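You operate a simulated robot arm through the tools that you are given. There is no shell and no other tool. Be economical: measure what you need, move in short steps, check, and stop when the job is done.

The job below is to be done with a simulated robot arm. You get a single attempt, and the scene is never put back.

JOB
Work WAX into the dull patch on the white lid, then buff off the haze.
Fine: white pad, loaded from the tin that says so; then the blue cloth; put both back. Set down upright: wax pad. A coat counts when it lies all over at full strength: go over it till it gets no stronger. What is to be rubbed or washed off counts as gone when no trace of it is left.
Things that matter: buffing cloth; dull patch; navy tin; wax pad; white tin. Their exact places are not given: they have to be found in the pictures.

Only the result counts: the job must be done as asked and must still hold three seconds after the hand-in. Knocking over, shifting, dropping, spilling or breaking anything else fails it. Lids that push on must go on centred and level and be pressed home; caps that screw on are set level and turned clockwise until they are tight. Flat cloth is picked up by pressing the open fingertips on it (5 to 10 N) and closing them slowly along it; thin cloth reads only 2 to 8 mm in the jaws.

ROBOT AND FRAMES
A 5-joint arm with a three-finger gripper on a trunk, on a base that drives. Base frame: it is fixed to the floor where the robot stands at the start and does not move with it; the origin is under the middle of the robot, x ahead of it, y to its left, z up; the surface under the hand at the start is at about z = 572. Lengths are in mm, angles in rad, forces in N, time in s.
With the tool pointing down near the work surface it reaches from about 260 to 640 mm from the robot's upright axis, wherever it stands. Its first joint turns from -2.897 to 2.897 rad. The tool tilts only in the upright plane through the base axis and itself; it spins freely about its own axis. Payload 1.37 kg.
The tool frame sits at the grasp point between the pads (the TCP): z along the fingers, y along the line on which they close. The tips reach 16 mm beyond it. Largest opening 101 mm; the body of the gripper starts 82 mm behind the TCP.
Orientation is told as [roll, pitch, yaw] about the base's x, y, z axes, in that order, counted from this pose: with the fingers straight down and closing along the base's y, the tool's x points along the base's -x, its y along +y and its z along -z.

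CONTROLS
- The arm moves only by the tool servo_tool. Its argument "steps" is a list of rows, each a list of 7 numbers: the finger opening in mm, from 0 to 101, then the shift along the base's x, y, z in mm, then the turn, a rotation vector about the base's x, y, z in rad. In form: [[grip, x, y, z, ax, ay, az], ...]. A call has 1 to 10 rows; each row shifts and turns the commanded pose from where the row before left it. Each row takes 0.2 s and may step no farther than 50 mm and 0.15 rad from the row before; otherwise, or with a gripper value out of range, the whole call is refused. Where a pose cannot be reached the arm comes as near as it can. A force on the tool above 40 N (or 10 N above the force at the start of the call, whichever is more), or a blocked arm, ends the call early, and 0.2 s more pass. The fingers move at their own pace (about 45 mm/s each) and stop on an object; they squeeze with about 26 N. The grip force told is the motor's: it shows also when the fingers shut on nothing. Time passes only in rows, and 0.2 s behind the last, so rows that do not move let the fingers close. It gives the time, the measured TCP pose, the force on the tool (base axes), the opening and the grip force at its end, in the units of the frame above (readings bear some noise), with the torque about the TCP (base axes, N m) and any sound that the robot's microphone picked up.
- Cameras (640 x 400 px; columns grow to the right, rows downward): "scene" is now at [11.3, 169.7, 1472.6]; the picture's right is [-0.08, -1.00, 0.00], its down [-0.80, 0.06, -0.60] and it looks along [0.59, -0.05, -0.80] (base axes); focal length 258 px, centre (320, 200). "wrist" rides on the gripper at [72, 20, -104] in the tool frame; the picture's right is [-0.26, 0.96, 0.00], its down [-0.76, -0.21, -0.62] and it looks along [-0.60, -0.16, 0.78] (tool axes); focal length 265 px, centre (320, 200).
- get_image(camera): a new picture of that camera. No time passes.
- raise_lower(by): slides the trunk up (or, below 0, down) by that many mm; the arm and the scene camera ride with it, the base frame stays. It gives what a move gives, with no picture.
- steer(legs): drives the robot by 1 to 6 legs, each [ahead, left, turn to the left] in mm, mm and rad, along the robot's own axes; the way and the turn of a leg run together, so that a leg with both is an arc; at most 1500 mm and 3.142 rad a leg. The arm and the cameras ride along, it lands a little off, and it stops where it bumps. It gives what a move gives.
- aim_head(pan, tilt): turns the head with the scene camera to pan (to the left, within 2.705 rad either way) and tilt (down, from -0.506 to 1.204), counted from straight ahead of the robot. It gives what a move gives.
- pixel_to_xyz(camera, pixels): for up to 12 pixels [column, row] of the newest picture of that camera ("zoom" is the newest enlarged one), the place [x, y, z] in the base frame of the surface seen there, good to about 2 mm. No time passes.
- zoom(camera, box): a new picture of the part [left, top, right, bottom] of that camera's present view, enlarged. No time passes.
- job_done(): hands the job in; it is judged then, once.

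Go step by step. Measure first, check grasps and placings, and put right what went wrong. The budget is 80 turns and 48 pictures, counting those below and the enlarged ones. Unless the task says otherwise, let go and move clear before handing in.

The tools are called after ">>>" by a JSON object that holds its "name" and its "arguments". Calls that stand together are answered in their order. servo_tool: Moves the arm, as the interface text tells. Its arguments: {"type":"object","properties":{"steps":{"type":"array"}},"required":["steps"]} The other tools are called the same way: raise_lower (by) slides the trunk up or down; steer (legs) drives the base; aim_head (pan, tilt) turns the head that bears the scene camera; get_image (camera) takes a picture; pixel_to_xyz (camera, pixels) gives the place of the surface under pixels of a picture; zoom (camera, box) takes an enlarged picture of a part of a camera's view; job_done () hands the job in.

At the start:

```text
time_s: 0.0
tool_pos: [453.8, 2.3, 890.3]
ee_rot: [-0.002, 0.0, 0.0]
ft_force: [-0.3, 0.3, -0.2]
moment: [0.02, 0.01, 0.0]
grip_width: 100.9
gripper_force: 0.1
trunk travel left (down, up): [-425.0, 165.0]
robot x, y, heading: [1.6, 0.1, -0.0]
head pan, tilt: [-0.077, 0.932]
```

scene: 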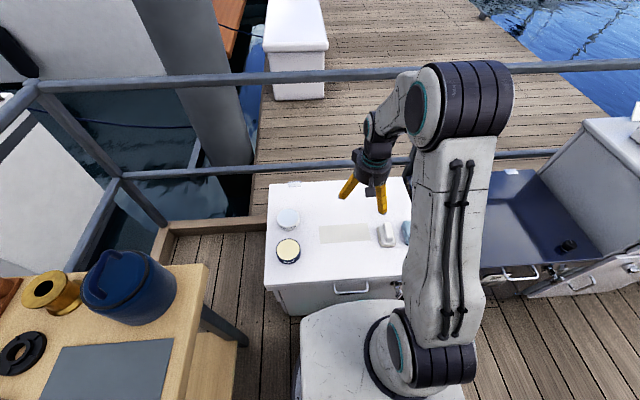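
wrist: 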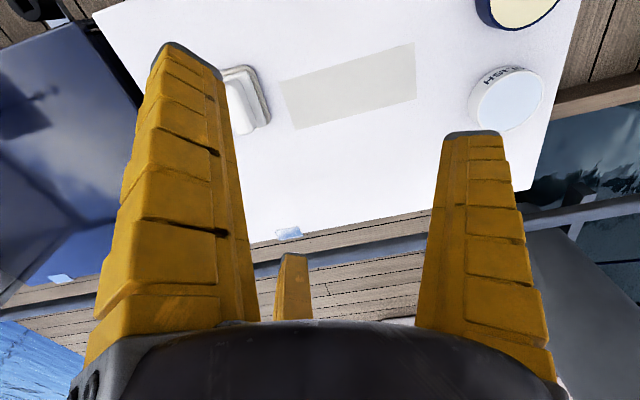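

The scene shows a white lid with a dull patch (~345,233), two tins (288,218 and 288,250), a pad (386,235) and something bluish (406,232). I'll zoom in to see details.

>>> {"name": "zoom", "arguments": {"camera": "scene", "box": [260, 170, 420, 300]}}

>>> {"name": "zoom", "arguments": {"camera": "wrist", "box": [200, 0, 580, 240]}}

```text
3.08 times, centred on (340, 235) of scene
```

zoom: 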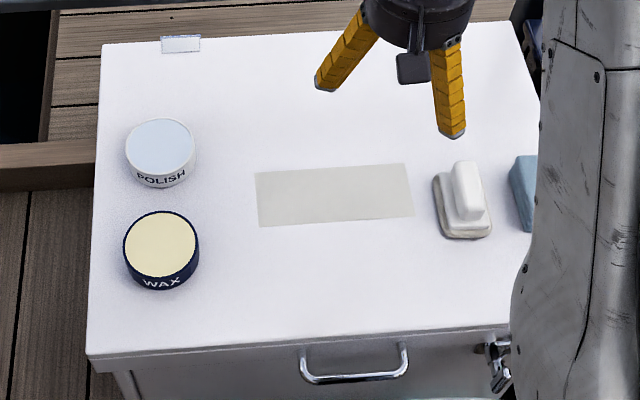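

```text
1.67 times, centred on (390, 120) of wrist
```

zoom: 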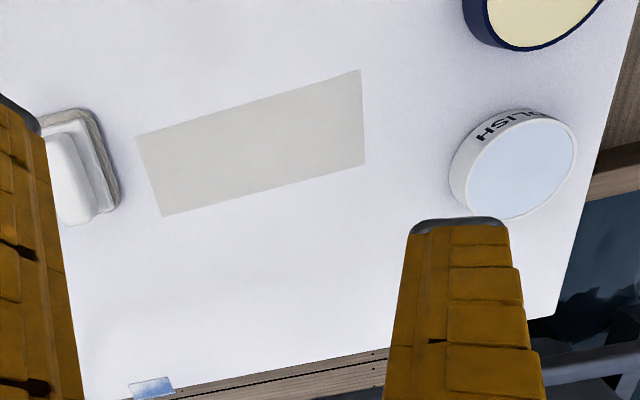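

The tin at zoom (161,244) reads WAX (navy rim). I'll measure the key points.

>>> {"name": "pixel_to_xyz", "arguments": {"camera": "scene", "pixels": [[288.4, 249.3], [319.5, 226.5], [367.3, 223.8], [369.8, 239.6], [320.5, 243.3], [388, 225], [390, 238], [381, 246], [394.5, 245], [377.5, 229], [406, 232], [288.4, 217]]}}

>>> {"name": "pixel_to_xyz", "arguments": {"camera": "zoom", "pixels": [[137, 137], [360, 70], [365, 164], [163, 215], [75, 150], [90, 215], [118, 190], [85, 108], [62, 140], [100, 205], [95, 165], [105, 140]]}}

>>> {"name": "servo_tool", "arguments": {"steps": [[101, 0, 50, 0, 0, 0, 0], [101, 0, 50, 0, 0, 0, 0], [101, 0, 50, 0, 0, 0, 0], [101, 0, 50, 0, 0, 0, 0], [101, 0, 30, 0, 0, 0, 0]]}}

>>> {"name": "get_image", "arguments": {"camera": "scene"}}

```text
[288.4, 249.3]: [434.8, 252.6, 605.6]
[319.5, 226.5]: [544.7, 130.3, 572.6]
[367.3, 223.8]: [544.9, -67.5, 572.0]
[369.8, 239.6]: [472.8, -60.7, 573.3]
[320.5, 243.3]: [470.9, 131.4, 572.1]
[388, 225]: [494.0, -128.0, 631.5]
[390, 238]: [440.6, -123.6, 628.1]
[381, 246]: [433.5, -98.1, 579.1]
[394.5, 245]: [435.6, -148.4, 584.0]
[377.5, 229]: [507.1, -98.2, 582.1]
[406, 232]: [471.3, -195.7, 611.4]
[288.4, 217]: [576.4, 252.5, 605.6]
```

```text
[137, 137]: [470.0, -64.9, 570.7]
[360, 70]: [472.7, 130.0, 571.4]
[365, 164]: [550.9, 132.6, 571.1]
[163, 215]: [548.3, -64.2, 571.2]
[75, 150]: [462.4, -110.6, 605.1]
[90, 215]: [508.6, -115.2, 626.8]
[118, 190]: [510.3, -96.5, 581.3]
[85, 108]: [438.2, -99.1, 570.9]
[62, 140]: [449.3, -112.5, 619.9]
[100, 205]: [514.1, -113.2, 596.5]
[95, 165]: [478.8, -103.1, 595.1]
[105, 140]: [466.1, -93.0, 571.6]
```

```text
time_s: 1.2
tool_pos: [453.2, 234.7, 890.0]
ee_rot: [0.001, 0.002, -0.002]
ft_force: [0.5, 0.9, 0.8]
moment: [-0.01, 0.0, 0.0]
grip_width: 100.6
gripper_force: 0.1
trunk travel left (down, up): [-425.0, 165.0]
robot x, y, heading: [-1.2, -2.9, 0.001]
head pan, tilt: [-0.077, 0.932]
```

```text
43 pictures are left
```

scene: 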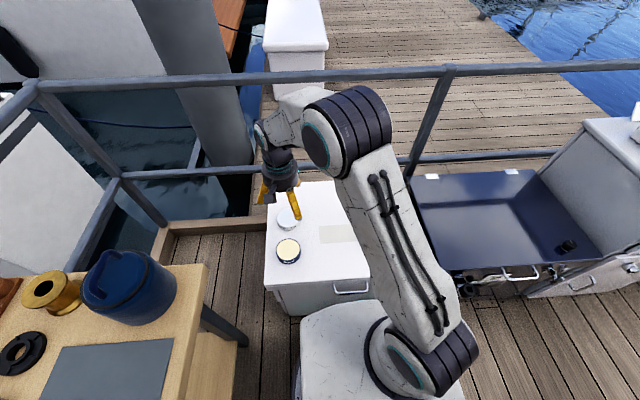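

The pad lies at about x 433–507, y −150…−98, with the handle along x and its top at z≈630. I'll move over the pad to view it and the cloth through the wrist camera.

>>> {"name": "servo_tool", "arguments": {"steps": [[101, 0, -50, 0, 0, 0, 0], [101, 0, -50, 0, 0, 0, 0], [101, 0, -50, 0, 0, 0, 0], [101, 0, -50, 0, 0, 0, 0], [101, 0, -50, 0, 0, 0, 0], [101, 0, -50, 0, 0, 0, 0], [101, 0, -50, 0, 0, 0, 0], [101, -30, -30, 0, 0, 0, 0], [101, -20, 0, 0, 0, 0, 0], [101, 0, 0, 0, 0, 0, 0]]}}

>>> {"name": "get_image", "arguments": {"camera": "wrist"}}

>>> {"name": "zoom", "arguments": {"camera": "scene", "box": [330, 180, 450, 280]}}

```text
time_s: 3.4
tool_pos: [403.8, -146.2, 891.4]
ee_rot: [-0.001, 0.0, 0.002]
ft_force: [-0.5, 0.3, 0.5]
moment: [0.0, 0.03, -0.02]
grip_width: 100.8
gripper_force: 0.1
trunk travel left (down, up): [-425.0, 165.0]
robot x, y, heading: [0.5, -0.5, -0.003]
head pan, tilt: [-0.077, 0.932]
```

```text
42 pictures are left
```

wrist: 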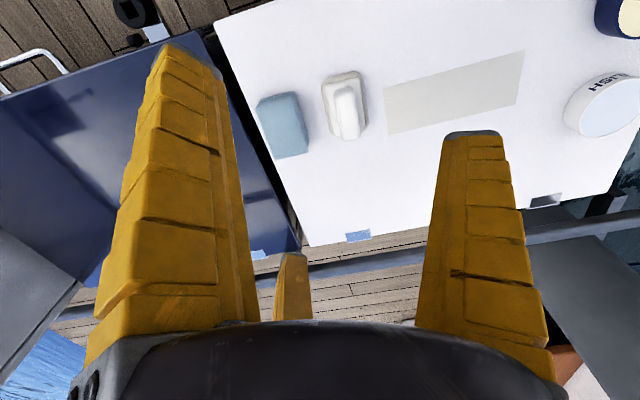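

```text
4.00 times, centred on (390, 230) of scene
```

zoom: 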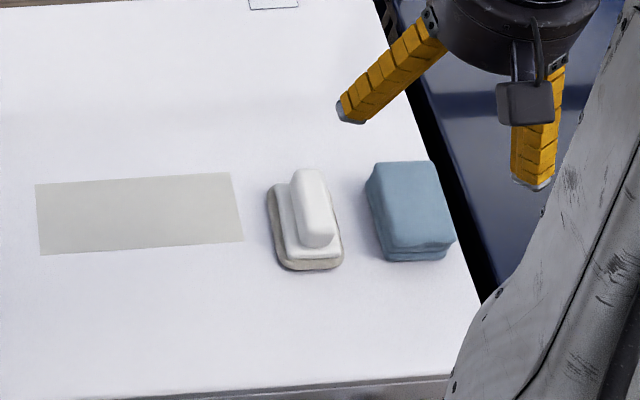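

The blue cloth is a folded block next to the pad; both are clearly visible in the zoom. Measuring their edges.

>>> {"name": "pixel_to_xyz", "arguments": {"camera": "zoom", "pixels": [[310, 172], [312, 240], [295, 185], [328, 195], [322, 225], [270, 195], [285, 266], [340, 262], [370, 165], [433, 163], [393, 245], [452, 242]]}}

>>> {"name": "pixel_to_xyz", "arguments": {"camera": "wrist", "pixels": [[258, 104], [297, 93], [307, 155], [276, 157], [325, 80], [357, 73], [367, 132], [340, 137], [350, 120], [336, 95], [355, 92], [358, 130]]}}

```text
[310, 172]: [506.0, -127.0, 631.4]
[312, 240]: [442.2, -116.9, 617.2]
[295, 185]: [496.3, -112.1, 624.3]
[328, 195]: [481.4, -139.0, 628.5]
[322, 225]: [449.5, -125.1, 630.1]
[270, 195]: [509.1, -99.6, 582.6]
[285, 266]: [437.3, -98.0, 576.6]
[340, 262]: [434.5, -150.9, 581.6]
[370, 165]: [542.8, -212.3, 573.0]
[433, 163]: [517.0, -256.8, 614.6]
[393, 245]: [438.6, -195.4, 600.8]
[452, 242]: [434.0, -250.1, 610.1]
```

```text
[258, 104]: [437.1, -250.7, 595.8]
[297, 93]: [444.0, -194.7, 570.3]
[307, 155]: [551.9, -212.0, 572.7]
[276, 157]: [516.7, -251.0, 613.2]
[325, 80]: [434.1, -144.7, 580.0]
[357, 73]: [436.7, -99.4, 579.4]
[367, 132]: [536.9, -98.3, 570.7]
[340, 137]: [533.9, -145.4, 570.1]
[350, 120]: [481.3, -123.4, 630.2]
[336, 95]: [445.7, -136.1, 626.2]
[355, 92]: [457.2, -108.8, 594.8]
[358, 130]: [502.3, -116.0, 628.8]
```

Pad centre ≈ (474, −125), handle 28 mm wide along x with top at 630; cloth centre ≈ (476, −223), top 615. Moving above the pad handle.

>>> {"name": "servo_tool", "arguments": {"steps": [[64, 35, 10, 0, 0, 0, 0], [64, 35, 11, 0, 0, 0, 0], [64, 0, 0, -45, 0, 0, 0], [64, 0, 0, -45, 0, 0, 0], [64, 0, 0, -45, 0, 0, 0], [64, 0, 0, -45, 0, 0, 0], [64, 0, 0, -20, 0, 0, 0], [64, 0, 0, 0, 0, 0, 0]]}}

>>> {"name": "get_image", "arguments": {"camera": "wrist"}}

```text
time_s: 5.2
tool_pos: [474.4, -126.6, 689.9]
ee_rot: [-0.001, -0.001, 0.002]
ft_force: [0.1, 0.5, 0.7]
moment: [0.02, -0.01, -0.04]
grip_width: 67.5
gripper_force: 2.5
trunk travel left (down, up): [-425.0, 165.0]
robot x, y, heading: [0.1, -0.7, -0.001]
head pan, tilt: [-0.077, 0.932]
```

```text
40 pictures are left
```

wrist: 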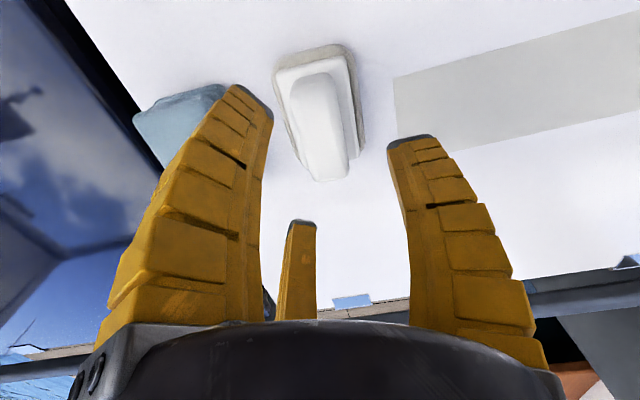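

Handle lies between the fingers. Descending to z≈616 and closing.

>>> {"name": "servo_tool", "arguments": {"steps": [[64, 0, 1, -40, 0, 0, 0], [64, 0, 0, -34, 0, 0, 0], [64, 0, 0, 0, 0, 0, 0], [20, 0, 0, 0, 0, 0, 0], [20, 0, 0, 0, 0, 0, 0], [20, 0, 0, 0, 0, 0, 0], [20, 0, 0, 0, 0, 0, 0]]}}

```text
time_s: 6.8
tool_pos: [473.6, -125.1, 616.5]
ee_rot: [0.001, 0.001, 0.002]
ft_force: [-3.0, 1.3, 3.8]
moment: [0.22, 0.02, 0.2]
grip_width: 38.9
gripper_force: 26.1
trunk travel left (down, up): [-425.0, 165.0]
robot x, y, heading: [0.6, -0.8, -0.001]
head pan, tilt: [-0.077, 0.932]
```

The width of 38.9 mm suggests the tips sit on the wider tier beneath the handle. I'll open, rise 9 mm and grip the handle proper.

>>> {"name": "servo_tool", "arguments": {"steps": [[64, 0, 0, 0, 0, 0, 0], [64, 0, 0, 0, 0, 0, 0], [64, 0, 0, 9, 0, 0, 0], [64, 0, 0, 0, 0, 0, 0], [15, 0, 0, 0, 0, 0, 0], [15, 0, 0, 0, 0, 0, 0], [15, 0, 0, 0, 0, 0, 0], [15, 0, 0, 0, 0, 0, 0]]}}

>>> {"name": "get_image", "arguments": {"camera": "wrist"}}

```text
time_s: 8.6
tool_pos: [473.7, -124.6, 625.9]
ee_rot: [0.0, -0.002, 0.0]
ft_force: [-1.6, 0.6, 5.8]
moment: [0.25, -0.05, 0.16]
grip_width: 39.9
gripper_force: 26.0
trunk travel left (down, up): [-425.0, 165.0]
robot x, y, heading: [1.8, -2.1, -0.0]
head pan, tilt: [-0.077, 0.932]
```

```text
39 pictures are left
```

wrist: 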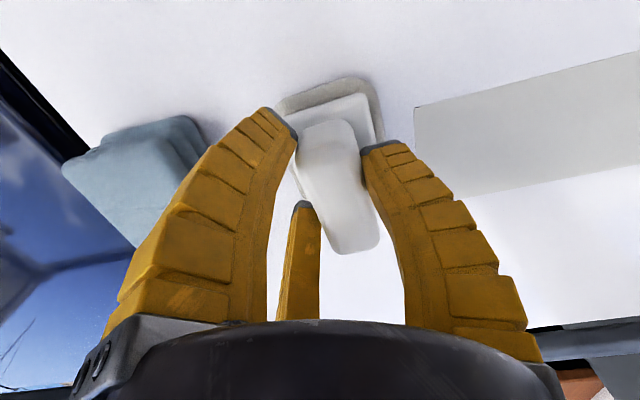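

The fingers bow: their tips hold the handle although the width reads 39. A deeper hold is better, so I'll regrip 9 mm lower and lift.

>>> {"name": "servo_tool", "arguments": {"steps": [[64, 0, 0, 0, 0, 0, 0], [64, 0, 0, 0, 0, 0, 0], [64, 0, 0, -9, 0, 0, 0], [64, 0, 0, 0, 0, 0, 0], [15, 0, 0, 0, 0, 0, 0], [15, 0, 0, 0, 0, 0, 0], [15, 0, 0, 0, 0, 0, 0], [15, 0, 0, 0, 0, 0, 0], [15, 0, 0, 10, 0, 0, 0], [15, 0, 0, 30, 0, 0, 0]]}}

>>> {"name": "get_image", "arguments": {"camera": "wrist"}}

```text
time_s: 10.8
tool_pos: [473.8, -125.8, 657.0]
ee_rot: [-0.001, 0.001, -0.001]
ft_force: [-0.8, -0.4, -0.7]
moment: [0.01, 0.03, 0.0]
grip_width: 39.2
gripper_force: 25.7
trunk travel left (down, up): [-425.0, 165.0]
robot x, y, heading: [0.3, 0.5, 0.004]
head pan, tilt: [-0.077, 0.932]
```

```text
38 pictures are left
```

wrist: 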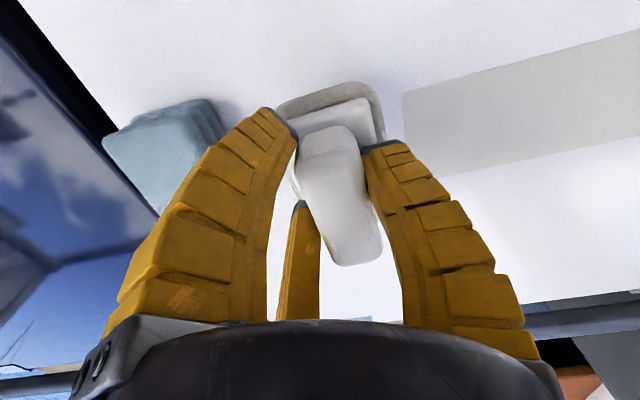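

The pad is held and lifted (bottom ≈ 44.5 mm below the TCP). Raising it and carrying it over the wax tin at (435, 252).

>>> {"name": "servo_tool", "arguments": {"steps": [[15, 0, 0, 45, 0, 0, 0], [15, 0, 0, 25, 0, 0, 0], [15, -5, 47, 0, 0, 0, 0], [15, -5, 47, 0, 0, 0, 0], [15, -5, 47, 0, 0, 0, 0], [15, -5, 47, 0, 0, 0, 0], [15, -5, 47, 0, 0, 0, 0], [15, -5, 47, 0, 0, 0, 0], [15, -5, 47, 0, 0, 0, 0], [15, -4, 48, 0, 0, 0, 0]]}}

>>> {"name": "zoom", "arguments": {"camera": "scene", "box": [230, 170, 350, 280]}}

```text
time_s: 13.0
tool_pos: [434.3, 251.9, 725.5]
ee_rot: [0.001, 0.0, -0.002]
ft_force: [0.0, 0.3, -0.8]
moment: [-0.01, 0.03, -0.02]
grip_width: 38.3
gripper_force: 26.1
trunk travel left (down, up): [-425.0, 165.0]
robot x, y, heading: [-2.1, -1.4, 0.0]
head pan, tilt: [-0.077, 0.932]
```

```text
3.64 times, centred on (290, 225) of scene
```

zoom: 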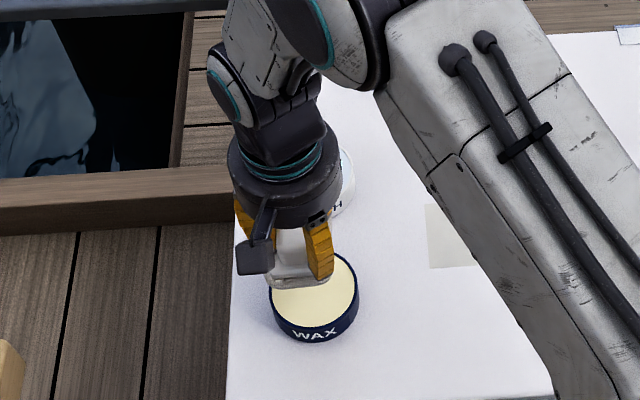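

The pad hangs above the WAX tin. Measuring the visible tin rim to confirm centre and wax depth.

>>> {"name": "pixel_to_xyz", "arguments": {"camera": "zoom", "pixels": [[271, 293], [357, 290], [315, 326], [320, 310], [340, 260], [290, 315], [345, 300], [313, 338]]}}

```text
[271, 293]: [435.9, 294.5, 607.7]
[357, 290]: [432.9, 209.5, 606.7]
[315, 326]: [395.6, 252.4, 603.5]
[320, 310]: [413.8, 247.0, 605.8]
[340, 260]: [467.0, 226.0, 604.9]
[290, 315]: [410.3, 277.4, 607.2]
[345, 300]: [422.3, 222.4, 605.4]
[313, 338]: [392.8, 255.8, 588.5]
```

Tin centre (435, 252), radius ≈43, wax level ≈606. Lowering to just above contact, then pressing in small steps.

>>> {"name": "servo_tool", "arguments": {"steps": [[15, 0, 0, -40, 0, 0, 0], [15, 0, 0, -28, 0, 0, 0], [15, 0, 0, -4, 0, 0, 0], [15, 0, 0, -2, 0, 0, 0], [15, 0, 0, 0, 0, 0, 0]]}}

```text
time_s: 14.2
tool_pos: [435.6, 251.8, 652.6]
ee_rot: [0.002, -0.001, -0.001]
ft_force: [-1.2, -0.6, 5.7]
moment: [0.13, 0.0, 0.04]
grip_width: 38.7
gripper_force: 26.3
trunk travel left (down, up): [-425.0, 165.0]
robot x, y, heading: [-2.6, 1.5, 0.002]
head pan, tilt: [-0.077, 0.932]
```

Contact at 5.7 N. A touch more press with a tiny rub to load, then lift and look.

>>> {"name": "servo_tool", "arguments": {"steps": [[15, 0, 0, -1, 0, 0, 0], [15, 2, 0, 0, 0, 0, 0], [15, -4, 0, 0, 0, 0, 0], [15, 2, 0, 0, 0, 0, 0], [15, 0, 0, 0, 0, 0, 0], [15, 0, 0, 0, 0, 0, 0], [15, 0, 0, 30, 0, 0, 0], [15, 0, 0, 40, 0, 0, 0]]}}

>>> {"name": "zoom", "arguments": {"camera": "scene", "box": [230, 170, 350, 280]}}

```text
time_s: 16.0
tool_pos: [434.1, 250.6, 719.9]
ee_rot: [-0.003, 0.002, -0.001]
ft_force: [0.1, 0.0, -0.5]
moment: [0.0, 0.05, -0.01]
grip_width: 38.1
gripper_force: 25.8
trunk travel left (down, up): [-425.0, 165.0]
robot x, y, heading: [-0.9, 0.8, -0.004]
head pan, tilt: [-0.077, 0.932]
```

```text
3.64 times, centred on (290, 225) of scene
```

zoom: 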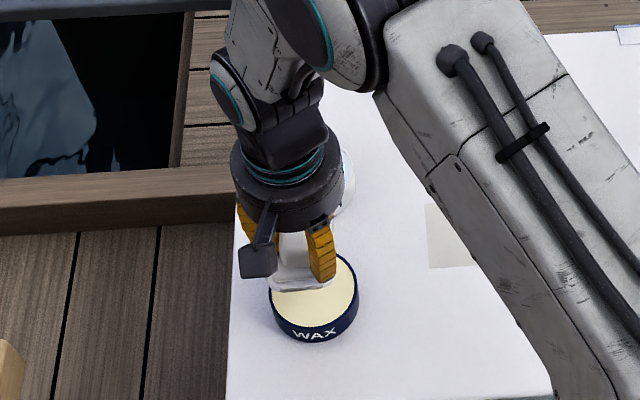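

Tin did not shift. Moving to the left end of the patch (x≈510, y≈105) and lowering to contact.

>>> {"name": "servo_tool", "arguments": {"steps": [[15, 25, -48, 0, 0, 0, 0], [15, 25, -48, 0, 0, 0, 0], [15, 25, -49, 0, 0, 0, 0], [15, 0, 0, -45, 0, 0, 0], [15, 0, 0, -45, 0, 0, 0], [15, 0, 0, -8, 0, 0, 0], [15, 0, 0, -3, 0, 0, 0], [15, 0, 0, -2, 0, 0, 0], [15, 0, 0, 0, 0, 0, 0]]}}

```text
refused: row 1 steps farther than a row can; nothing moved
```

>>> {"name": "servo_tool", "arguments": {"steps": [[15, 19, -36, 0, 0, 0, 0], [15, 19, -36, 0, 0, 0, 0], [15, 19, -36, 0, 0, 0, 0], [15, 18, -37, 0, 0, 0, 0], [15, 0, 0, -45, 0, 0, 0], [15, 0, 0, -45, 0, 0, 0], [15, 0, 0, -8, 0, 0, 0], [15, 0, 0, -3, 0, 0, 0], [15, 0, 0, -2, 0, 0, 0], [15, 0, 0, 0, 0, 0, 0]]}}

```text
time_s: 18.2
tool_pos: [509.4, 107.2, 618.0]
ee_rot: [0.001, 0.0, -0.001]
ft_force: [-0.2, 0.8, -1.1]
moment: [0.01, -0.02, -0.01]
grip_width: 37.8
gripper_force: 26.2
trunk travel left (down, up): [-425.0, 165.0]
robot x, y, heading: [0.4, -0.8, 0.004]
head pan, tilt: [-0.077, 0.932]
```

No contact yet at 618; lowering further in small steps.

>>> {"name": "servo_tool", "arguments": {"steps": [[15, 0, 0, -1, 0, 0, 0], [15, 0, 0, -1, 0, 0, 0], [15, 0, 0, 0, 0, 0, 0]]}}

```text
time_s: 19.0
tool_pos: [509.0, 107.0, 617.4]
ee_rot: [0.0, -0.003, 0.0]
ft_force: [-2.2, -1.7, 13.7]
moment: [-0.01, 0.1, 0.02]
grip_width: 38.1
gripper_force: 25.4
trunk travel left (down, up): [-425.0, 165.0]
robot x, y, heading: [-1.8, 0.0, 0.003]
head pan, tilt: [-0.077, 0.932]
```

Contact at ~14 N; easing slightly and stroking once across to y≈−43.

>>> {"name": "servo_tool", "arguments": {"steps": [[15, 0, 4, 0.5, 0, 0, 0], [15, 0, -20, 0, 0, 0, 0], [15, 0, -20, 0, 0, 0, 0], [15, 0, -20, 0, 0, 0, 0], [15, 0, -20, 0, 0, 0, 0], [15, 0, -20, 0, 0, 0, 0], [15, 0, -20, 0, 0, 0, 0], [15, 0, -20, 0, 0, 0, 0], [15, 0, -17, 0, 0, 0, 0], [15, 0, 0, 0, 0, 0, 0]]}}

>>> {"name": "zoom", "arguments": {"camera": "scene", "box": [270, 180, 420, 280]}}

>>> {"name": "get_image", "arguments": {"camera": "wrist"}}

```text
time_s: 21.2
tool_pos: [509.2, -46.3, 617.1]
ee_rot: [0.001, -0.001, 0.002]
ft_force: [-1.6, 6.2, 12.0]
moment: [0.13, -0.05, 0.09]
grip_width: 37.9
gripper_force: 26.1
trunk travel left (down, up): [-425.0, 165.0]
robot x, y, heading: [-3.3, 0.0, -0.0]
head pan, tilt: [-0.077, 0.932]
```

```text
4.00 times, centred on (345, 230) of scene
```

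zoom: 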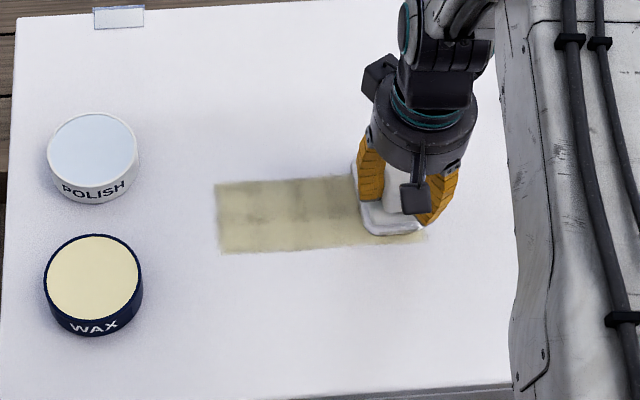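

```text
34 pictures are left
```

wrist: 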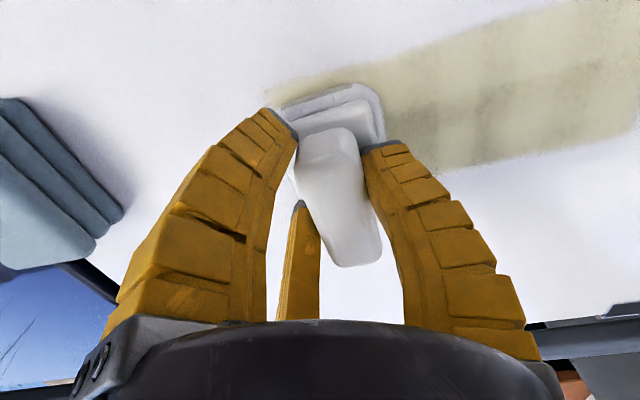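

A yellowish coat is forming, weaker near the edges. More strokes: back along x+8, then forth along x−8.

>>> {"name": "servo_tool", "arguments": {"steps": [[15, 8, 0, 0, 0, 0, 0], [15, 0, 20, 0, 0, 0, 0], [15, 0, 20, 0, 0, 0, 0], [15, 0, 20, 0, 0, 0, 0], [15, 0, 20, 0, 0, 0, 0], [15, 0, 20, 0, 0, 0, 0], [15, 0, 20, 0, 0, 0, 0], [15, 0, 20, 0, 0, 0, 0], [15, 0, 18, 0, 0, 0, 0], [15, -16, 0, 0, 0, 0, 0]]}}

>>> {"name": "servo_tool", "arguments": {"steps": [[15, 0, -20, 0, 0, 0, 0], [15, 0, -20, 0, 0, 0, 0], [15, 0, -20, 0, 0, 0, 0], [15, 0, -20, 0, 0, 0, 0], [15, 0, -20, 0, 0, 0, 0], [15, 0, -20, 0, 0, 0, 0], [15, 0, -20, 0, 0, 0, 0], [15, 0, -18, 0, 0, 0, 0], [15, 0, 0, 30, 0, 0, 0], [15, 0, -30, 30, 0, 0, 0]]}}

>>> {"name": "zoom", "arguments": {"camera": "scene", "box": [270, 180, 420, 280]}}

```text
time_s: 23.4
tool_pos: [503.5, 112.4, 617.1]
ee_rot: [0.003, -0.007, 0.0]
ft_force: [4.6, 0.4, 9.3]
moment: [0.02, 0.02, -0.02]
grip_width: 37.7
gripper_force: 26.5
trunk travel left (down, up): [-425.0, 165.0]
robot x, y, heading: [-1.9, -0.8, 0.002]
head pan, tilt: [-0.077, 0.932]
```

```text
time_s: 25.6
tool_pos: [501.5, -76.4, 678.4]
ee_rot: [0.0, 0.002, 0.0]
ft_force: [0.6, 0.2, -0.1]
moment: [0.0, -0.01, 0.0]
grip_width: 37.8
gripper_force: 26.4
trunk travel left (down, up): [-425.0, 165.0]
robot x, y, heading: [-0.0, 1.5, 0.002]
head pan, tilt: [-0.077, 0.932]
```

```text
4.00 times, centred on (345, 230) of scene
```

zoom: 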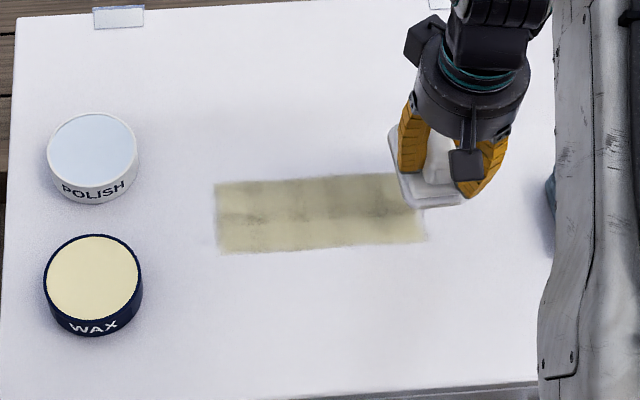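

The coat covers the patch but is streaky. More passes along both edges (x≈523 and x≈497).

>>> {"name": "servo_tool", "arguments": {"steps": [[15, 22, 30, 0, 0, 0, 0], [15, 0, 0, -40, 0, 0, 0], [15, 0, 0, -20.3, 0, 0, 0], [15, 0, 25, 0, 0, 0, 0], [15, 0, 25, 0, 0, 0, 0], [15, 0, 25, 0, 0, 0, 0], [15, 0, 25, 0, 0, 0, 0], [15, 0, 25, 0, 0, 0, 0], [15, 0, 25, 0, 0, 0, 0], [15, 0, 8, 0, 0, 0, 0]]}}

>>> {"name": "servo_tool", "arguments": {"steps": [[15, -26, 0, 0, 0, 0, 0], [15, 0, -25, 0, 0, 0, 0], [15, 0, -25, 0, 0, 0, 0], [15, 0, -25, 0, 0, 0, 0], [15, 0, -25, 0, 0, 0, 0], [15, 0, -25, 0, 0, 0, 0], [15, 0, -25, 0, 0, 0, 0], [15, 0, -8, 0, 0, 0, 0], [15, 0, 0, 30, 0, 0, 0], [15, 0, -30, 30, 0, 0, 0]]}}

>>> {"name": "zoom", "arguments": {"camera": "scene", "box": [270, 180, 420, 280]}}

```text
time_s: 27.8
tool_pos: [524.3, 110.9, 616.0]
ee_rot: [0.002, -0.003, -0.001]
ft_force: [0.5, -7.9, 12.8]
moment: [-0.06, 0.06, -0.02]
grip_width: 37.4
gripper_force: 25.7
trunk travel left (down, up): [-425.0, 165.0]
robot x, y, heading: [3.4, -2.4, -0.002]
head pan, tilt: [-0.077, 0.932]
```

```text
time_s: 30.0
tool_pos: [496.8, -77.1, 676.3]
ee_rot: [0.0, 0.002, 0.0]
ft_force: [0.4, -0.1, -0.4]
moment: [-0.02, 0.02, 0.0]
grip_width: 37.2
gripper_force: 25.9
trunk travel left (down, up): [-425.0, 165.0]
robot x, y, heading: [-0.9, -2.3, 0.0]
head pan, tilt: [-0.077, 0.932]
```

```text
4.00 times, centred on (345, 230) of scene
```

zoom: 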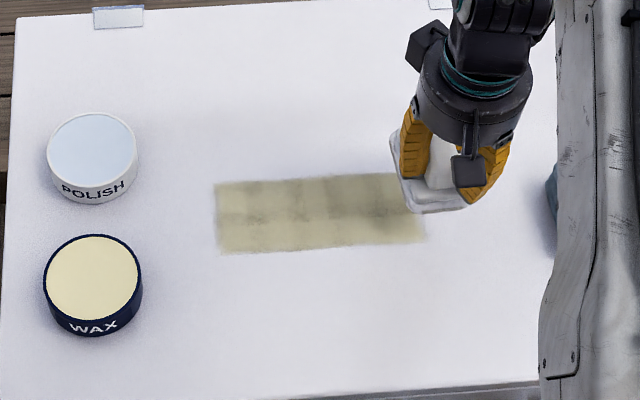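

Little change, which means either saturated or an empty pad. I'll reload from the wax tin and repeat to be sure.

>>> {"name": "servo_tool", "arguments": {"steps": [[15, 0, 0, 44, 0, 0, 0], [15, -9, 47, 0, 0, 0, 0], [15, -9, 47, 0, 0, 0, 0], [15, -9, 47, 0, 0, 0, 0], [15, -9, 47, 0, 0, 0, 0], [15, -9, 47, 0, 0, 0, 0], [15, -9, 47, 0, 0, 0, 0], [15, -8, 47, 0, 0, 0, 0], [15, 0, 0, -40, 0, 0, 0], [15, 0, 0, -24, 0, 0, 0]]}}

>>> {"name": "servo_tool", "arguments": {"steps": [[15, 0, 0, -4, 0, 0, 0], [15, 0, 0, 0, 0, 0, 0]]}}

```text
time_s: 32.2
tool_pos: [436.4, 253.9, 656.4]
ee_rot: [-0.001, -0.001, 0.001]
ft_force: [0.0, 0.5, -0.7]
moment: [-0.04, 0.05, 0.0]
grip_width: 37.0
gripper_force: 26.1
trunk travel left (down, up): [-425.0, 165.0]
robot x, y, heading: [0.7, -3.4, 0.002]
head pan, tilt: [-0.077, 0.932]
```

```text
time_s: 32.8
tool_pos: [435.3, 253.5, 652.6]
ee_rot: [-0.001, -0.001, 0.001]
ft_force: [-0.1, 0.7, -1.4]
moment: [-0.03, 0.0, 0.01]
grip_width: 36.4
gripper_force: 26.3
trunk travel left (down, up): [-425.0, 165.0]
robot x, y, heading: [3.9, 3.5, 0.005]
head pan, tilt: [-0.077, 0.932]
```

Not touching yet; pressing 2–3 mm more.

>>> {"name": "servo_tool", "arguments": {"steps": [[15, 0, 0, -1.5, 0, 0, 0], [15, 0, 0, -1, 0, 0, 0], [15, 0, 0, 0, 0, 0, 0], [15, 0, 0, 0, 0, 0, 0]]}}

```text
time_s: 33.8
tool_pos: [436.4, 252.3, 650.7]
ee_rot: [0.001, -0.001, 0.0]
ft_force: [-2.7, -0.4, 14.5]
moment: [-0.02, 0.07, -0.03]
grip_width: 36.7
gripper_force: 26.1
trunk travel left (down, up): [-425.0, 165.0]
robot x, y, heading: [3.6, -0.5, 0.001]
head pan, tilt: [-0.077, 0.932]
```

Loaded at 14.5 N. Back to the patch's left end.

>>> {"name": "servo_tool", "arguments": {"steps": [[15, 0, 0, 45, 0, 0, 0], [15, 20, -36, 0, 0, 0, 0], [15, 20, -36, 0, 0, 0, 0], [15, 20, -36, 0, 0, 0, 0], [15, 20, -34, 0, 0, 0, 0], [15, 0, 0, -45, 0, 0, 0], [15, 0, 0, -30, 0, 0, 0], [15, 0, 0, -3, 0, 0, 0], [15, 0, 0, -1, 0, 0, 0], [15, 0, 0, 0, 0, 0, 0]]}}

```text
time_s: 36.0
tool_pos: [517.2, 112.7, 616.3]
ee_rot: [0.0, -0.002, -0.001]
ft_force: [-0.7, 1.3, 3.7]
moment: [0.0, -0.01, -0.07]
grip_width: 36.4
gripper_force: 25.2
trunk travel left (down, up): [-425.0, 165.0]
robot x, y, heading: [3.5, 3.5, -0.001]
head pan, tilt: [-0.077, 0.932]
```

Contact. Pressing 1 mm more and making strokes at x≈517, then 503.

>>> {"name": "servo_tool", "arguments": {"steps": [[15, 0, 0, -0.8, 0, 0, 0], [15, 0, -20, 0, 0, 0, 0], [15, 0, -20, 0, 0, 0, 0], [15, 0, -20, 0, 0, 0, 0], [15, 0, -20, 0, 0, 0, 0], [15, 0, -20, 0, 0, 0, 0], [15, 0, -20, 0, 0, 0, 0], [15, 0, -20, 0, 0, 0, 0], [15, 0, -18, 0, 0, 0, 0], [15, -15, 0, 0, 0, 0, 0]]}}

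>>> {"name": "servo_tool", "arguments": {"steps": [[15, 0, 20, 0, 0, 0, 0], [15, 0, 20, 0, 0, 0, 0], [15, 0, 20, 0, 0, 0, 0], [15, 0, 20, 0, 0, 0, 0], [15, 0, 20, 0, 0, 0, 0], [15, 0, 20, 0, 0, 0, 0], [15, 0, 20, 0, 0, 0, 0], [15, 0, 18, 0, 0, 0, 0], [15, 7, 0, 0, 0, 0, 0]]}}

>>> {"name": "servo_tool", "arguments": {"steps": [[15, 0, -20, 0, 0, 0, 0], [15, 0, -20, 0, 0, 0, 0], [15, 0, -20, 0, 0, 0, 0], [15, 0, -20, 0, 0, 0, 0], [15, 0, -20, 0, 0, 0, 0], [15, 0, -20, 0, 0, 0, 0], [15, 0, -20, 0, 0, 0, 0], [15, 0, -18, 0, 0, 0, 0], [15, 0, 0, 40, 0, 0, 0], [15, -30, -30, 20, 0, 0, 0]]}}

>>> {"name": "zoom", "arguments": {"camera": "scene", "box": [270, 180, 420, 280]}}

```text
time_s: 38.2
tool_pos: [503.0, -48.4, 616.2]
ee_rot: [0.002, -0.006, -0.004]
ft_force: [10.5, -1.6, 14.1]
moment: [0.01, -0.04, -0.09]
grip_width: 36.3
gripper_force: 25.9
trunk travel left (down, up): [-425.0, 165.0]
robot x, y, heading: [3.3, 0.9, -0.003]
head pan, tilt: [-0.077, 0.932]
```

```text
time_s: 40.2
tool_pos: [503.4, 111.9, 615.5]
ee_rot: [-0.002, 0.003, 0.004]
ft_force: [-12.3, -4.6, 17.8]
moment: [0.03, -0.16, -0.16]
grip_width: 35.3
gripper_force: 25.9
trunk travel left (down, up): [-425.0, 165.0]
robot x, y, heading: [4.0, -4.1, 0.002]
head pan, tilt: [-0.077, 0.932]
```

```text
time_s: 42.4
tool_pos: [477.5, -76.8, 675.6]
ee_rot: [0.0, -0.001, -0.002]
ft_force: [0.4, 0.3, -1.2]
moment: [-0.02, 0.0, -0.02]
grip_width: 31.9
gripper_force: 25.5
trunk travel left (down, up): [-425.0, 165.0]
robot x, y, heading: [-0.2, -0.2, -0.002]
head pan, tilt: [-0.077, 0.932]
```

```text
4.00 times, centred on (345, 230) of scene
```

zoom: 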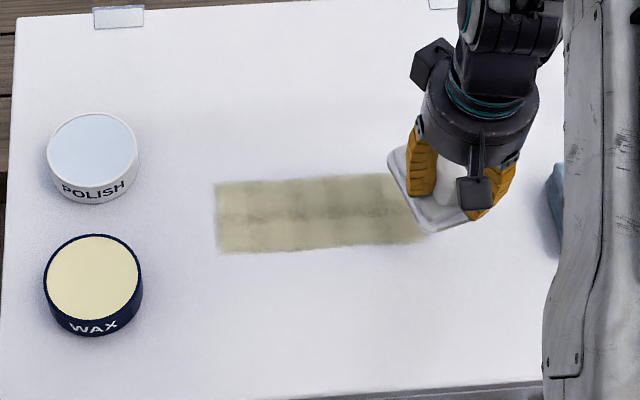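

The coat no longer strengthens visibly, but the grip width dropped to 32 and the pad looks twisted. Checking with the wrist camera and a closer zoom on the patch.

>>> {"name": "get_image", "arguments": {"camera": "wrist"}}

>>> {"name": "zoom", "arguments": {"camera": "scene", "box": [310, 210, 380, 255]}}

```text
30 pictures are left
```

wrist: 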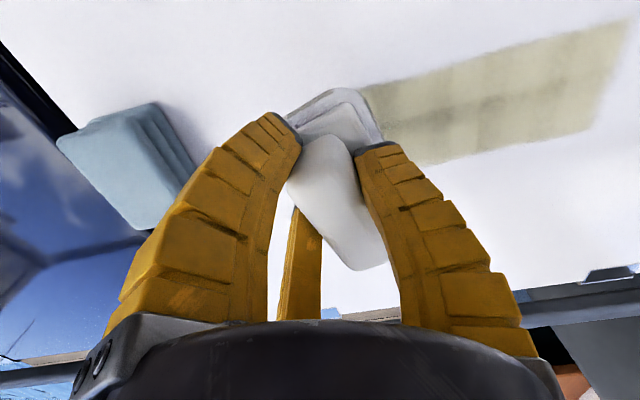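

```text
8.89 times, centred on (345, 232) of scene
```

zoom: 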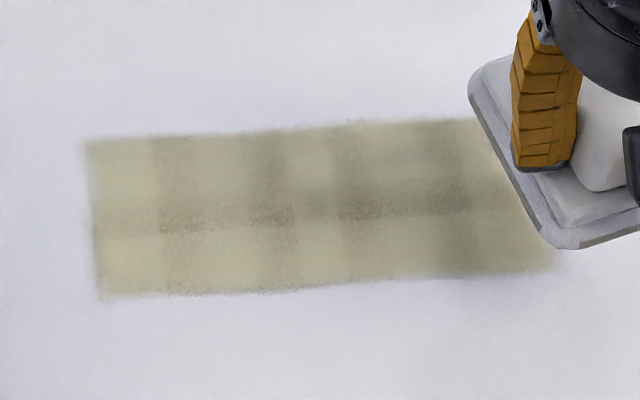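

The pad has twisted in the grip. Measuring its edges to find the twist so I can straighten it while resetting it in its place.

>>> {"name": "pixel_to_xyz", "arguments": {"camera": "zoom", "pixels": [[475, 100], [500, 155], [525, 205], [545, 232], [590, 240], [630, 228], [170, 180], [120, 180]]}}

```text
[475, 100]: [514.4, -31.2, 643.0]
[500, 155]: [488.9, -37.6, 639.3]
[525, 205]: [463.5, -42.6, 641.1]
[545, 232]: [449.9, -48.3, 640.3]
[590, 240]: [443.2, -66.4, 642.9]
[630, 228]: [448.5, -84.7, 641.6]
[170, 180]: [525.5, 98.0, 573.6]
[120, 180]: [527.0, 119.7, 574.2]
```

Pad is turned ≈+0.23 rad and slightly off-centre. I'll turn it back, set it down at its home, release and regrip.

>>> {"name": "servo_tool", "arguments": {"steps": [[15, -6, -29, 0, 0, 0, -0.115], [15, -5.5, -28.6, 0, 0, 0, -0.115], [15, 0, 0, -40, 0, 0, 0], [15, 0, 0, -16, 0, 0, 0], [15, 0, 0, -2, 0, 0, 0], [15, 0, 0, 0, 0, 0, 0]]}}

>>> {"name": "zoom", "arguments": {"camera": "scene", "box": [310, 205, 410, 265]}}

```text
time_s: 43.8
tool_pos: [465.9, -135.1, 616.4]
ee_rot: [-0.001, -0.001, -0.229]
ft_force: [-0.1, -0.2, -0.5]
moment: [-0.01, 0.04, -0.01]
grip_width: 31.6
gripper_force: 26.1
trunk travel left (down, up): [-425.0, 165.0]
robot x, y, heading: [-0.4, 0.4, 0.003]
head pan, tilt: [-0.077, 0.932]
```

```text
6.40 times, centred on (360, 235) of scene
```

zoom: 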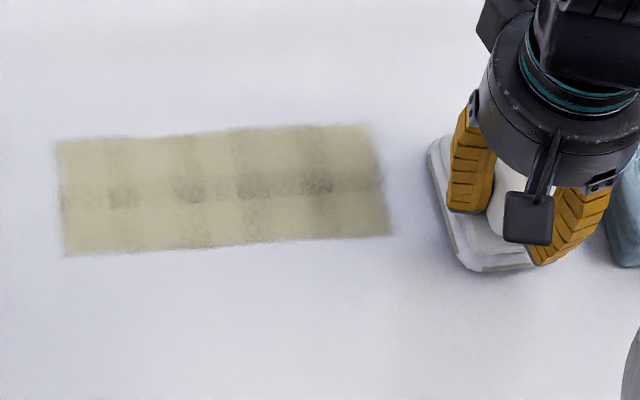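

The mottling changes between pictures without strokes, so it is partly lighting noise. Measuring the pad's edge now.

>>> {"name": "pixel_to_xyz", "arguments": {"camera": "zoom", "pixels": [[430, 165], [443, 215], [455, 252], [480, 268], [525, 265], [385, 150], [380, 235]]}}

```text
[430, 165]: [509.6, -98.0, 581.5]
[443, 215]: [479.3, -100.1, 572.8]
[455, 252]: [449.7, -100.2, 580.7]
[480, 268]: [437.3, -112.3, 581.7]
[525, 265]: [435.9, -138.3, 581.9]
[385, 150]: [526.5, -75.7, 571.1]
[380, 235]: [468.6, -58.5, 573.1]
```

The pad is aligned with its home (left edge y≈−99, front x≈436). Setting it down, releasing, rising clear, and then viewing the patch.

>>> {"name": "servo_tool", "arguments": {"steps": [[15, 0, 0, -1, 0, 0, 0], [15, 0, 0, -1, 0, 0, 0], [64, 0, 0, 0, 0, 0, 0], [64, 0, 0, 0, 0, 0, 0], [64, 0, 0, 0, 0, 0, 0], [64, 0, 0, 40, 0, 0, 0], [64, 0, 0, 40, 0, 0, 0], [64, 0, 0, 0, 0, 0, 0.115], [64, 0, 45, 20, 0, 0, 0.115], [64, 0, 45, 0, 0, 0, 0]]}}

>>> {"name": "get_image", "arguments": {"camera": "wrist"}}

>>> {"name": "zoom", "arguments": {"camera": "scene", "box": [310, 205, 410, 265]}}

```text
time_s: 46.0
tool_pos: [466.5, -45.0, 714.5]
ee_rot: [0.001, 0.0, 0.001]
ft_force: [-0.5, 0.2, -0.5]
moment: [0.0, -0.05, 0.0]
grip_width: 67.5
gripper_force: 2.3
trunk travel left (down, up): [-425.0, 165.0]
robot x, y, heading: [0.3, -0.6, 0.0]
head pan, tilt: [-0.077, 0.932]
```

```text
27 pictures are left
```

wrist: 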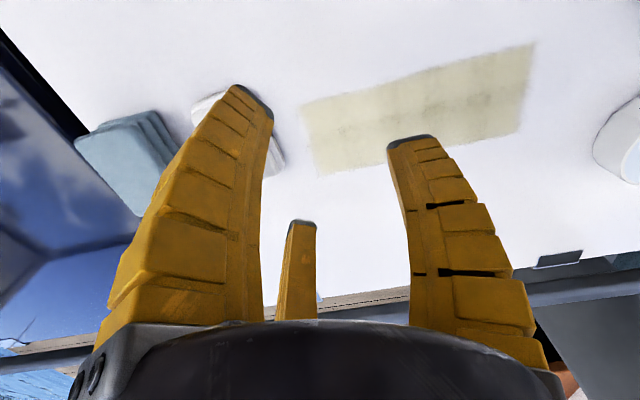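

```text
6.40 times, centred on (360, 235) of scene
```

zoom: 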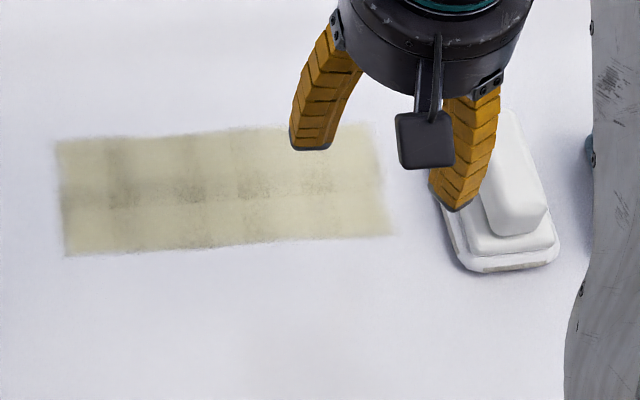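

The coat looks even apart from noise, with soft edges. For certainty, I'll regrip the pad, reload once, and go over the edges again.

>>> {"name": "servo_tool", "arguments": {"steps": [[64, 4, -40, 0, 0, 0, 0], [64, 3.5, -40, 0, 0, 0, 0], [64, 0, 0, -45, 0, 0, 0], [64, 0, 0, -40, 0, 0, 0], [64, 0, 0, -14.5, 0, 0, 0], [15, 0, 0, 0, 0, 0, 0], [15, 0, 0, 0, 0, 0, 0], [15, 0, 0, 0, 0, 0, 0], [15, 0, 0, 0, 0, 0, 0], [15, 0, 0, 0, 0, 0, 0]]}}

>>> {"name": "servo_tool", "arguments": {"steps": [[15, 0, 0, 15, 0, 0, 0], [15, 0, 0, 45, 0, 0, 0], [15, 0, 0, 25, 0, 0, 0], [15, -5, 47, 0, 0, 0, 0], [15, -5, 47, 0, 0, 0, 0], [15, -5, 47, 0, 0, 0, 0], [15, -5, 47, 0, 0, 0, 0], [15, -5, 47, 0, 0, 0, 0], [15, -5, 47, 0, 0, 0, 0], [15, -5, 47, 0, 0, 0, 0]]}}

>>> {"name": "get_image", "arguments": {"camera": "wrist"}}

```text
time_s: 48.2
tool_pos: [473.7, -125.3, 616.5]
ee_rot: [0.0, -0.001, 0.001]
ft_force: [-1.7, 1.4, 1.2]
moment: [0.13, 0.13, 0.04]
grip_width: 37.2
gripper_force: 25.6
trunk travel left (down, up): [-425.0, 165.0]
robot x, y, heading: [4.9, 1.2, 0.001]
head pan, tilt: [-0.077, 0.932]
```

```text
time_s: 50.4
tool_pos: [438.8, 205.7, 701.7]
ee_rot: [0.001, 0.0, -0.002]
ft_force: [0.1, 0.0, -0.8]
moment: [0.02, 0.01, 0.01]
grip_width: 36.1
gripper_force: 25.7
trunk travel left (down, up): [-425.0, 165.0]
robot x, y, heading: [-1.4, -3.6, -0.001]
head pan, tilt: [-0.077, 0.932]
```

```text
25 pictures are left
```

wrist: 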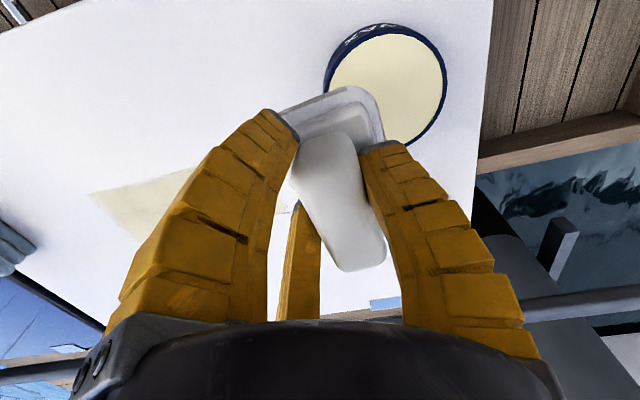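

Held well with little twist. Moving over the tin centre and pressing to load.

>>> {"name": "servo_tool", "arguments": {"steps": [[15, -4, 46, 0, 0, 0, 0], [15, 0, 0, -30, 0, 0, 0], [15, 0, 0, -17, 0, 0, 0], [15, 0, 0, -3, 0, 0, 0], [15, 0, 0, -1.5, 0, 0, 0], [15, 0, 0, 0, 0, 0, 0], [15, 0, 0, 0, 0, 0, 0]]}}

```text
time_s: 52.0
tool_pos: [435.4, 251.0, 650.0]
ee_rot: [0.0, -0.002, -0.002]
ft_force: [-0.7, -0.2, 7.4]
moment: [0.07, 0.26, -0.08]
grip_width: 35.8
gripper_force: 25.8
trunk travel left (down, up): [-425.0, 165.0]
robot x, y, heading: [0.2, 0.0, 0.0]
head pan, tilt: [-0.077, 0.932]
```

Loaded at 7.4 N. On to the patch at x≈524, y≈115.

>>> {"name": "servo_tool", "arguments": {"steps": [[15, 0, 0, 40, 0, 0, 0], [15, 22, -34, 0, 0, 0, 0], [15, 22, -34, 0, 0, 0, 0], [15, 22, -34, 0, 0, 0, 0], [15, 22, -34, 0, 0, 0, 0], [15, 0, 0, -40, 0, 0, 0], [15, 0, 0, -30, 0, 0, 0], [15, 0, 0, -3, 0, 0, 0], [15, 0, 0, -1.5, 0, 0, 0], [15, 0, 0, 0, 0, 0, 0]]}}

```text
time_s: 54.2
tool_pos: [522.7, 114.3, 614.2]
ee_rot: [0.0, -0.002, -0.001]
ft_force: [-2.6, 2.4, 6.5]
moment: [0.0, 0.23, -0.15]
grip_width: 34.7
gripper_force: 26.1
trunk travel left (down, up): [-425.0, 165.0]
robot x, y, heading: [-0.3, 0.3, 0.001]
head pan, tilt: [-0.077, 0.932]
```

Contact at 6.5 N. Strokes along the far edge, then back along the near edge.

>>> {"name": "servo_tool", "arguments": {"steps": [[15, 0, -24, 0, 0, 0, 0], [15, 0, -24, 0, 0, 0, 0], [15, 0, -24, 0, 0, 0, 0], [15, 0, -24, 0, 0, 0, 0], [15, 0, -24, 0, 0, 0, 0], [15, 0, -24, 0, 0, 0, 0], [15, 0, -21, 0, 0, 0, 0], [15, -14, 0, 0, 0, 0, 0], [15, -14, 0, 0, 0, 0, 0]]}}

>>> {"name": "servo_tool", "arguments": {"steps": [[15, 0, 24, 0, 0, 0, 0], [15, 0, 24, 0, 0, 0, 0], [15, 0, 24, 0, 0, 0, 0], [15, 0, 24, 0, 0, 0, 0], [15, 0, 24, 0, 0, 0, 0], [15, 0, 24, 0, 0, 0, 0], [15, 0, 21, 0, 0, 0, 0], [15, 14, 0, 0, 0, 0, 0]]}}

>>> {"name": "servo_tool", "arguments": {"steps": [[15, 0, -24, 0, 0, 0, 0], [15, 0, -24, 0, 0, 0, 0], [15, 0, -24, 0, 0, 0, 0], [15, 0, -24, 0, 0, 0, 0], [15, 0, -24, 0, 0, 0, 0], [15, 0, -24, 0, 0, 0, 0], [15, 0, -21, 0, 0, 0, 0], [15, 0, 0, 30, 0, 0, 0], [15, -30, -30, 20, 0, 0, 0], [15, 0, 0, 0, 0, 0, 0]]}}

>>> {"name": "zoom", "arguments": {"camera": "scene", "box": [310, 205, 410, 265]}}

```text
time_s: 56.2
tool_pos: [495.9, -52.6, 614.3]
ee_rot: [-0.002, -0.002, -0.002]
ft_force: [5.6, -0.8, 9.2]
moment: [0.02, -0.12, -0.14]
grip_width: 33.3
gripper_force: 26.1
trunk travel left (down, up): [-425.0, 165.0]
robot x, y, heading: [2.1, -4.6, -0.003]
head pan, tilt: [-0.077, 0.932]
```

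```text
time_s: 58.0
tool_pos: [507.4, 115.0, 613.8]
ee_rot: [0.0, 0.0, 0.002]
ft_force: [-4.7, 2.8, 5.2]
moment: [0.02, 0.1, -0.11]
grip_width: 32.5
gripper_force: 25.9
trunk travel left (down, up): [-425.0, 165.0]
robot x, y, heading: [0.1, 2.8, -0.003]
head pan, tilt: [-0.077, 0.932]
```

```text
time_s: 60.2
tool_pos: [479.0, -81.5, 664.0]
ee_rot: [0.001, -0.001, 0.0]
ft_force: [0.7, -0.2, 0.9]
moment: [-0.02, -0.03, 0.0]
grip_width: 30.9
gripper_force: 26.3
trunk travel left (down, up): [-425.0, 165.0]
robot x, y, heading: [-0.2, 0.1, 0.0]
head pan, tilt: [-0.077, 0.932]
```

```text
6.40 times, centred on (360, 235) of scene
```

zoom: 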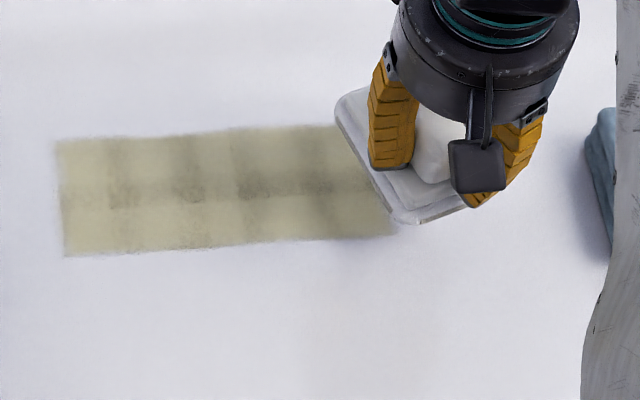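

The coat has not grown stronger, so it is at full strength. Now putting the pad back; measuring its twist first.

>>> {"name": "pixel_to_xyz", "arguments": {"camera": "zoom", "pixels": [[340, 115], [355, 155], [370, 185], [383, 207], [403, 221], [425, 220], [450, 213]]}}

```text
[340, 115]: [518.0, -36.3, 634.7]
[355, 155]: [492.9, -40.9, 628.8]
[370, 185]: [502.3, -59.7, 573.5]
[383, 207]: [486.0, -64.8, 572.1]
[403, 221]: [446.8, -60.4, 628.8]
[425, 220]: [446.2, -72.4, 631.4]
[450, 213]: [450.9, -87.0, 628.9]
```

Same twist and offset as before. Turning back by −0.24 and hovering over home.

>>> {"name": "servo_tool", "arguments": {"steps": [[15, -7, -27, 0, 0, 0, -0.12], [15, -6, -26, 0, 0, 0, -0.12], [15, 0, 0, -40, 0, 0, 0], [15, 0, 0, -7, 0, 0, 0], [15, 0, 0, 0, 0, 0, 0]]}}

>>> {"name": "zoom", "arguments": {"camera": "scene", "box": [310, 205, 410, 265]}}

>>> {"name": "pixel_to_xyz", "arguments": {"camera": "zoom", "pixels": [[430, 165], [438, 195], [447, 225], [455, 250], [480, 268], [500, 267], [525, 264]]}}

```text
time_s: 61.4
tool_pos: [465.2, -132.1, 617.6]
ee_rot: [0.001, 0.0, -0.24]
ft_force: [0.0, -0.4, -0.7]
moment: [-0.01, 0.03, -0.01]
grip_width: 31.3
gripper_force: 26.0
trunk travel left (down, up): [-425.0, 165.0]
robot x, y, heading: [-2.5, 1.6, -0.002]
head pan, tilt: [-0.077, 0.932]
```

```text
6.40 times, centred on (360, 235) of scene
```

zoom: 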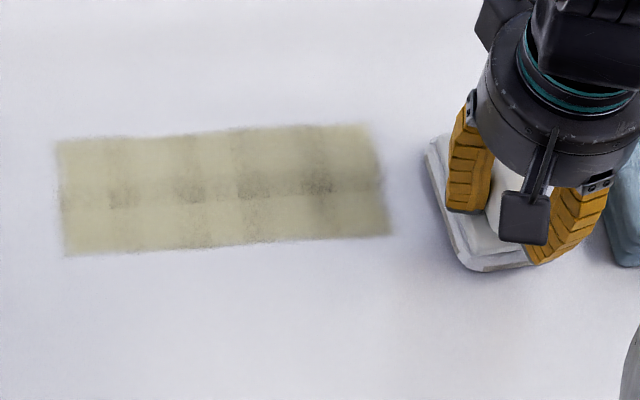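

```text
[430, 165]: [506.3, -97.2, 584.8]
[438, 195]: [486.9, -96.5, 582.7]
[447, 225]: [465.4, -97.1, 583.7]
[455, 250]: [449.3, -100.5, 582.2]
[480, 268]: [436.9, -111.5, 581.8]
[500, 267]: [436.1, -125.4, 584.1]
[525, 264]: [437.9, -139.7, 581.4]
```

Aligned with its home within 1–2 mm and hovering ≈3 mm. Lowering to contact.

>>> {"name": "servo_tool", "arguments": {"steps": [[15, 0, -1, -2, 0, 0, 0], [15, 0, 0, -1.5, 0, 0, 0], [15, 0, 0, -0.5, 0, 0, 0], [15, 0, 0, 0, 0, 0, 0]]}}

```text
time_s: 62.4
tool_pos: [466.8, -133.3, 614.2]
ee_rot: [-0.001, 0.0, -0.238]
ft_force: [-0.5, 4.4, 10.0]
moment: [0.1, -0.09, -0.08]
grip_width: 32.0
gripper_force: 25.9
trunk travel left (down, up): [-425.0, 165.0]
robot x, y, heading: [-1.9, 0.4, -0.0]
head pan, tilt: [-0.077, 0.932]
```

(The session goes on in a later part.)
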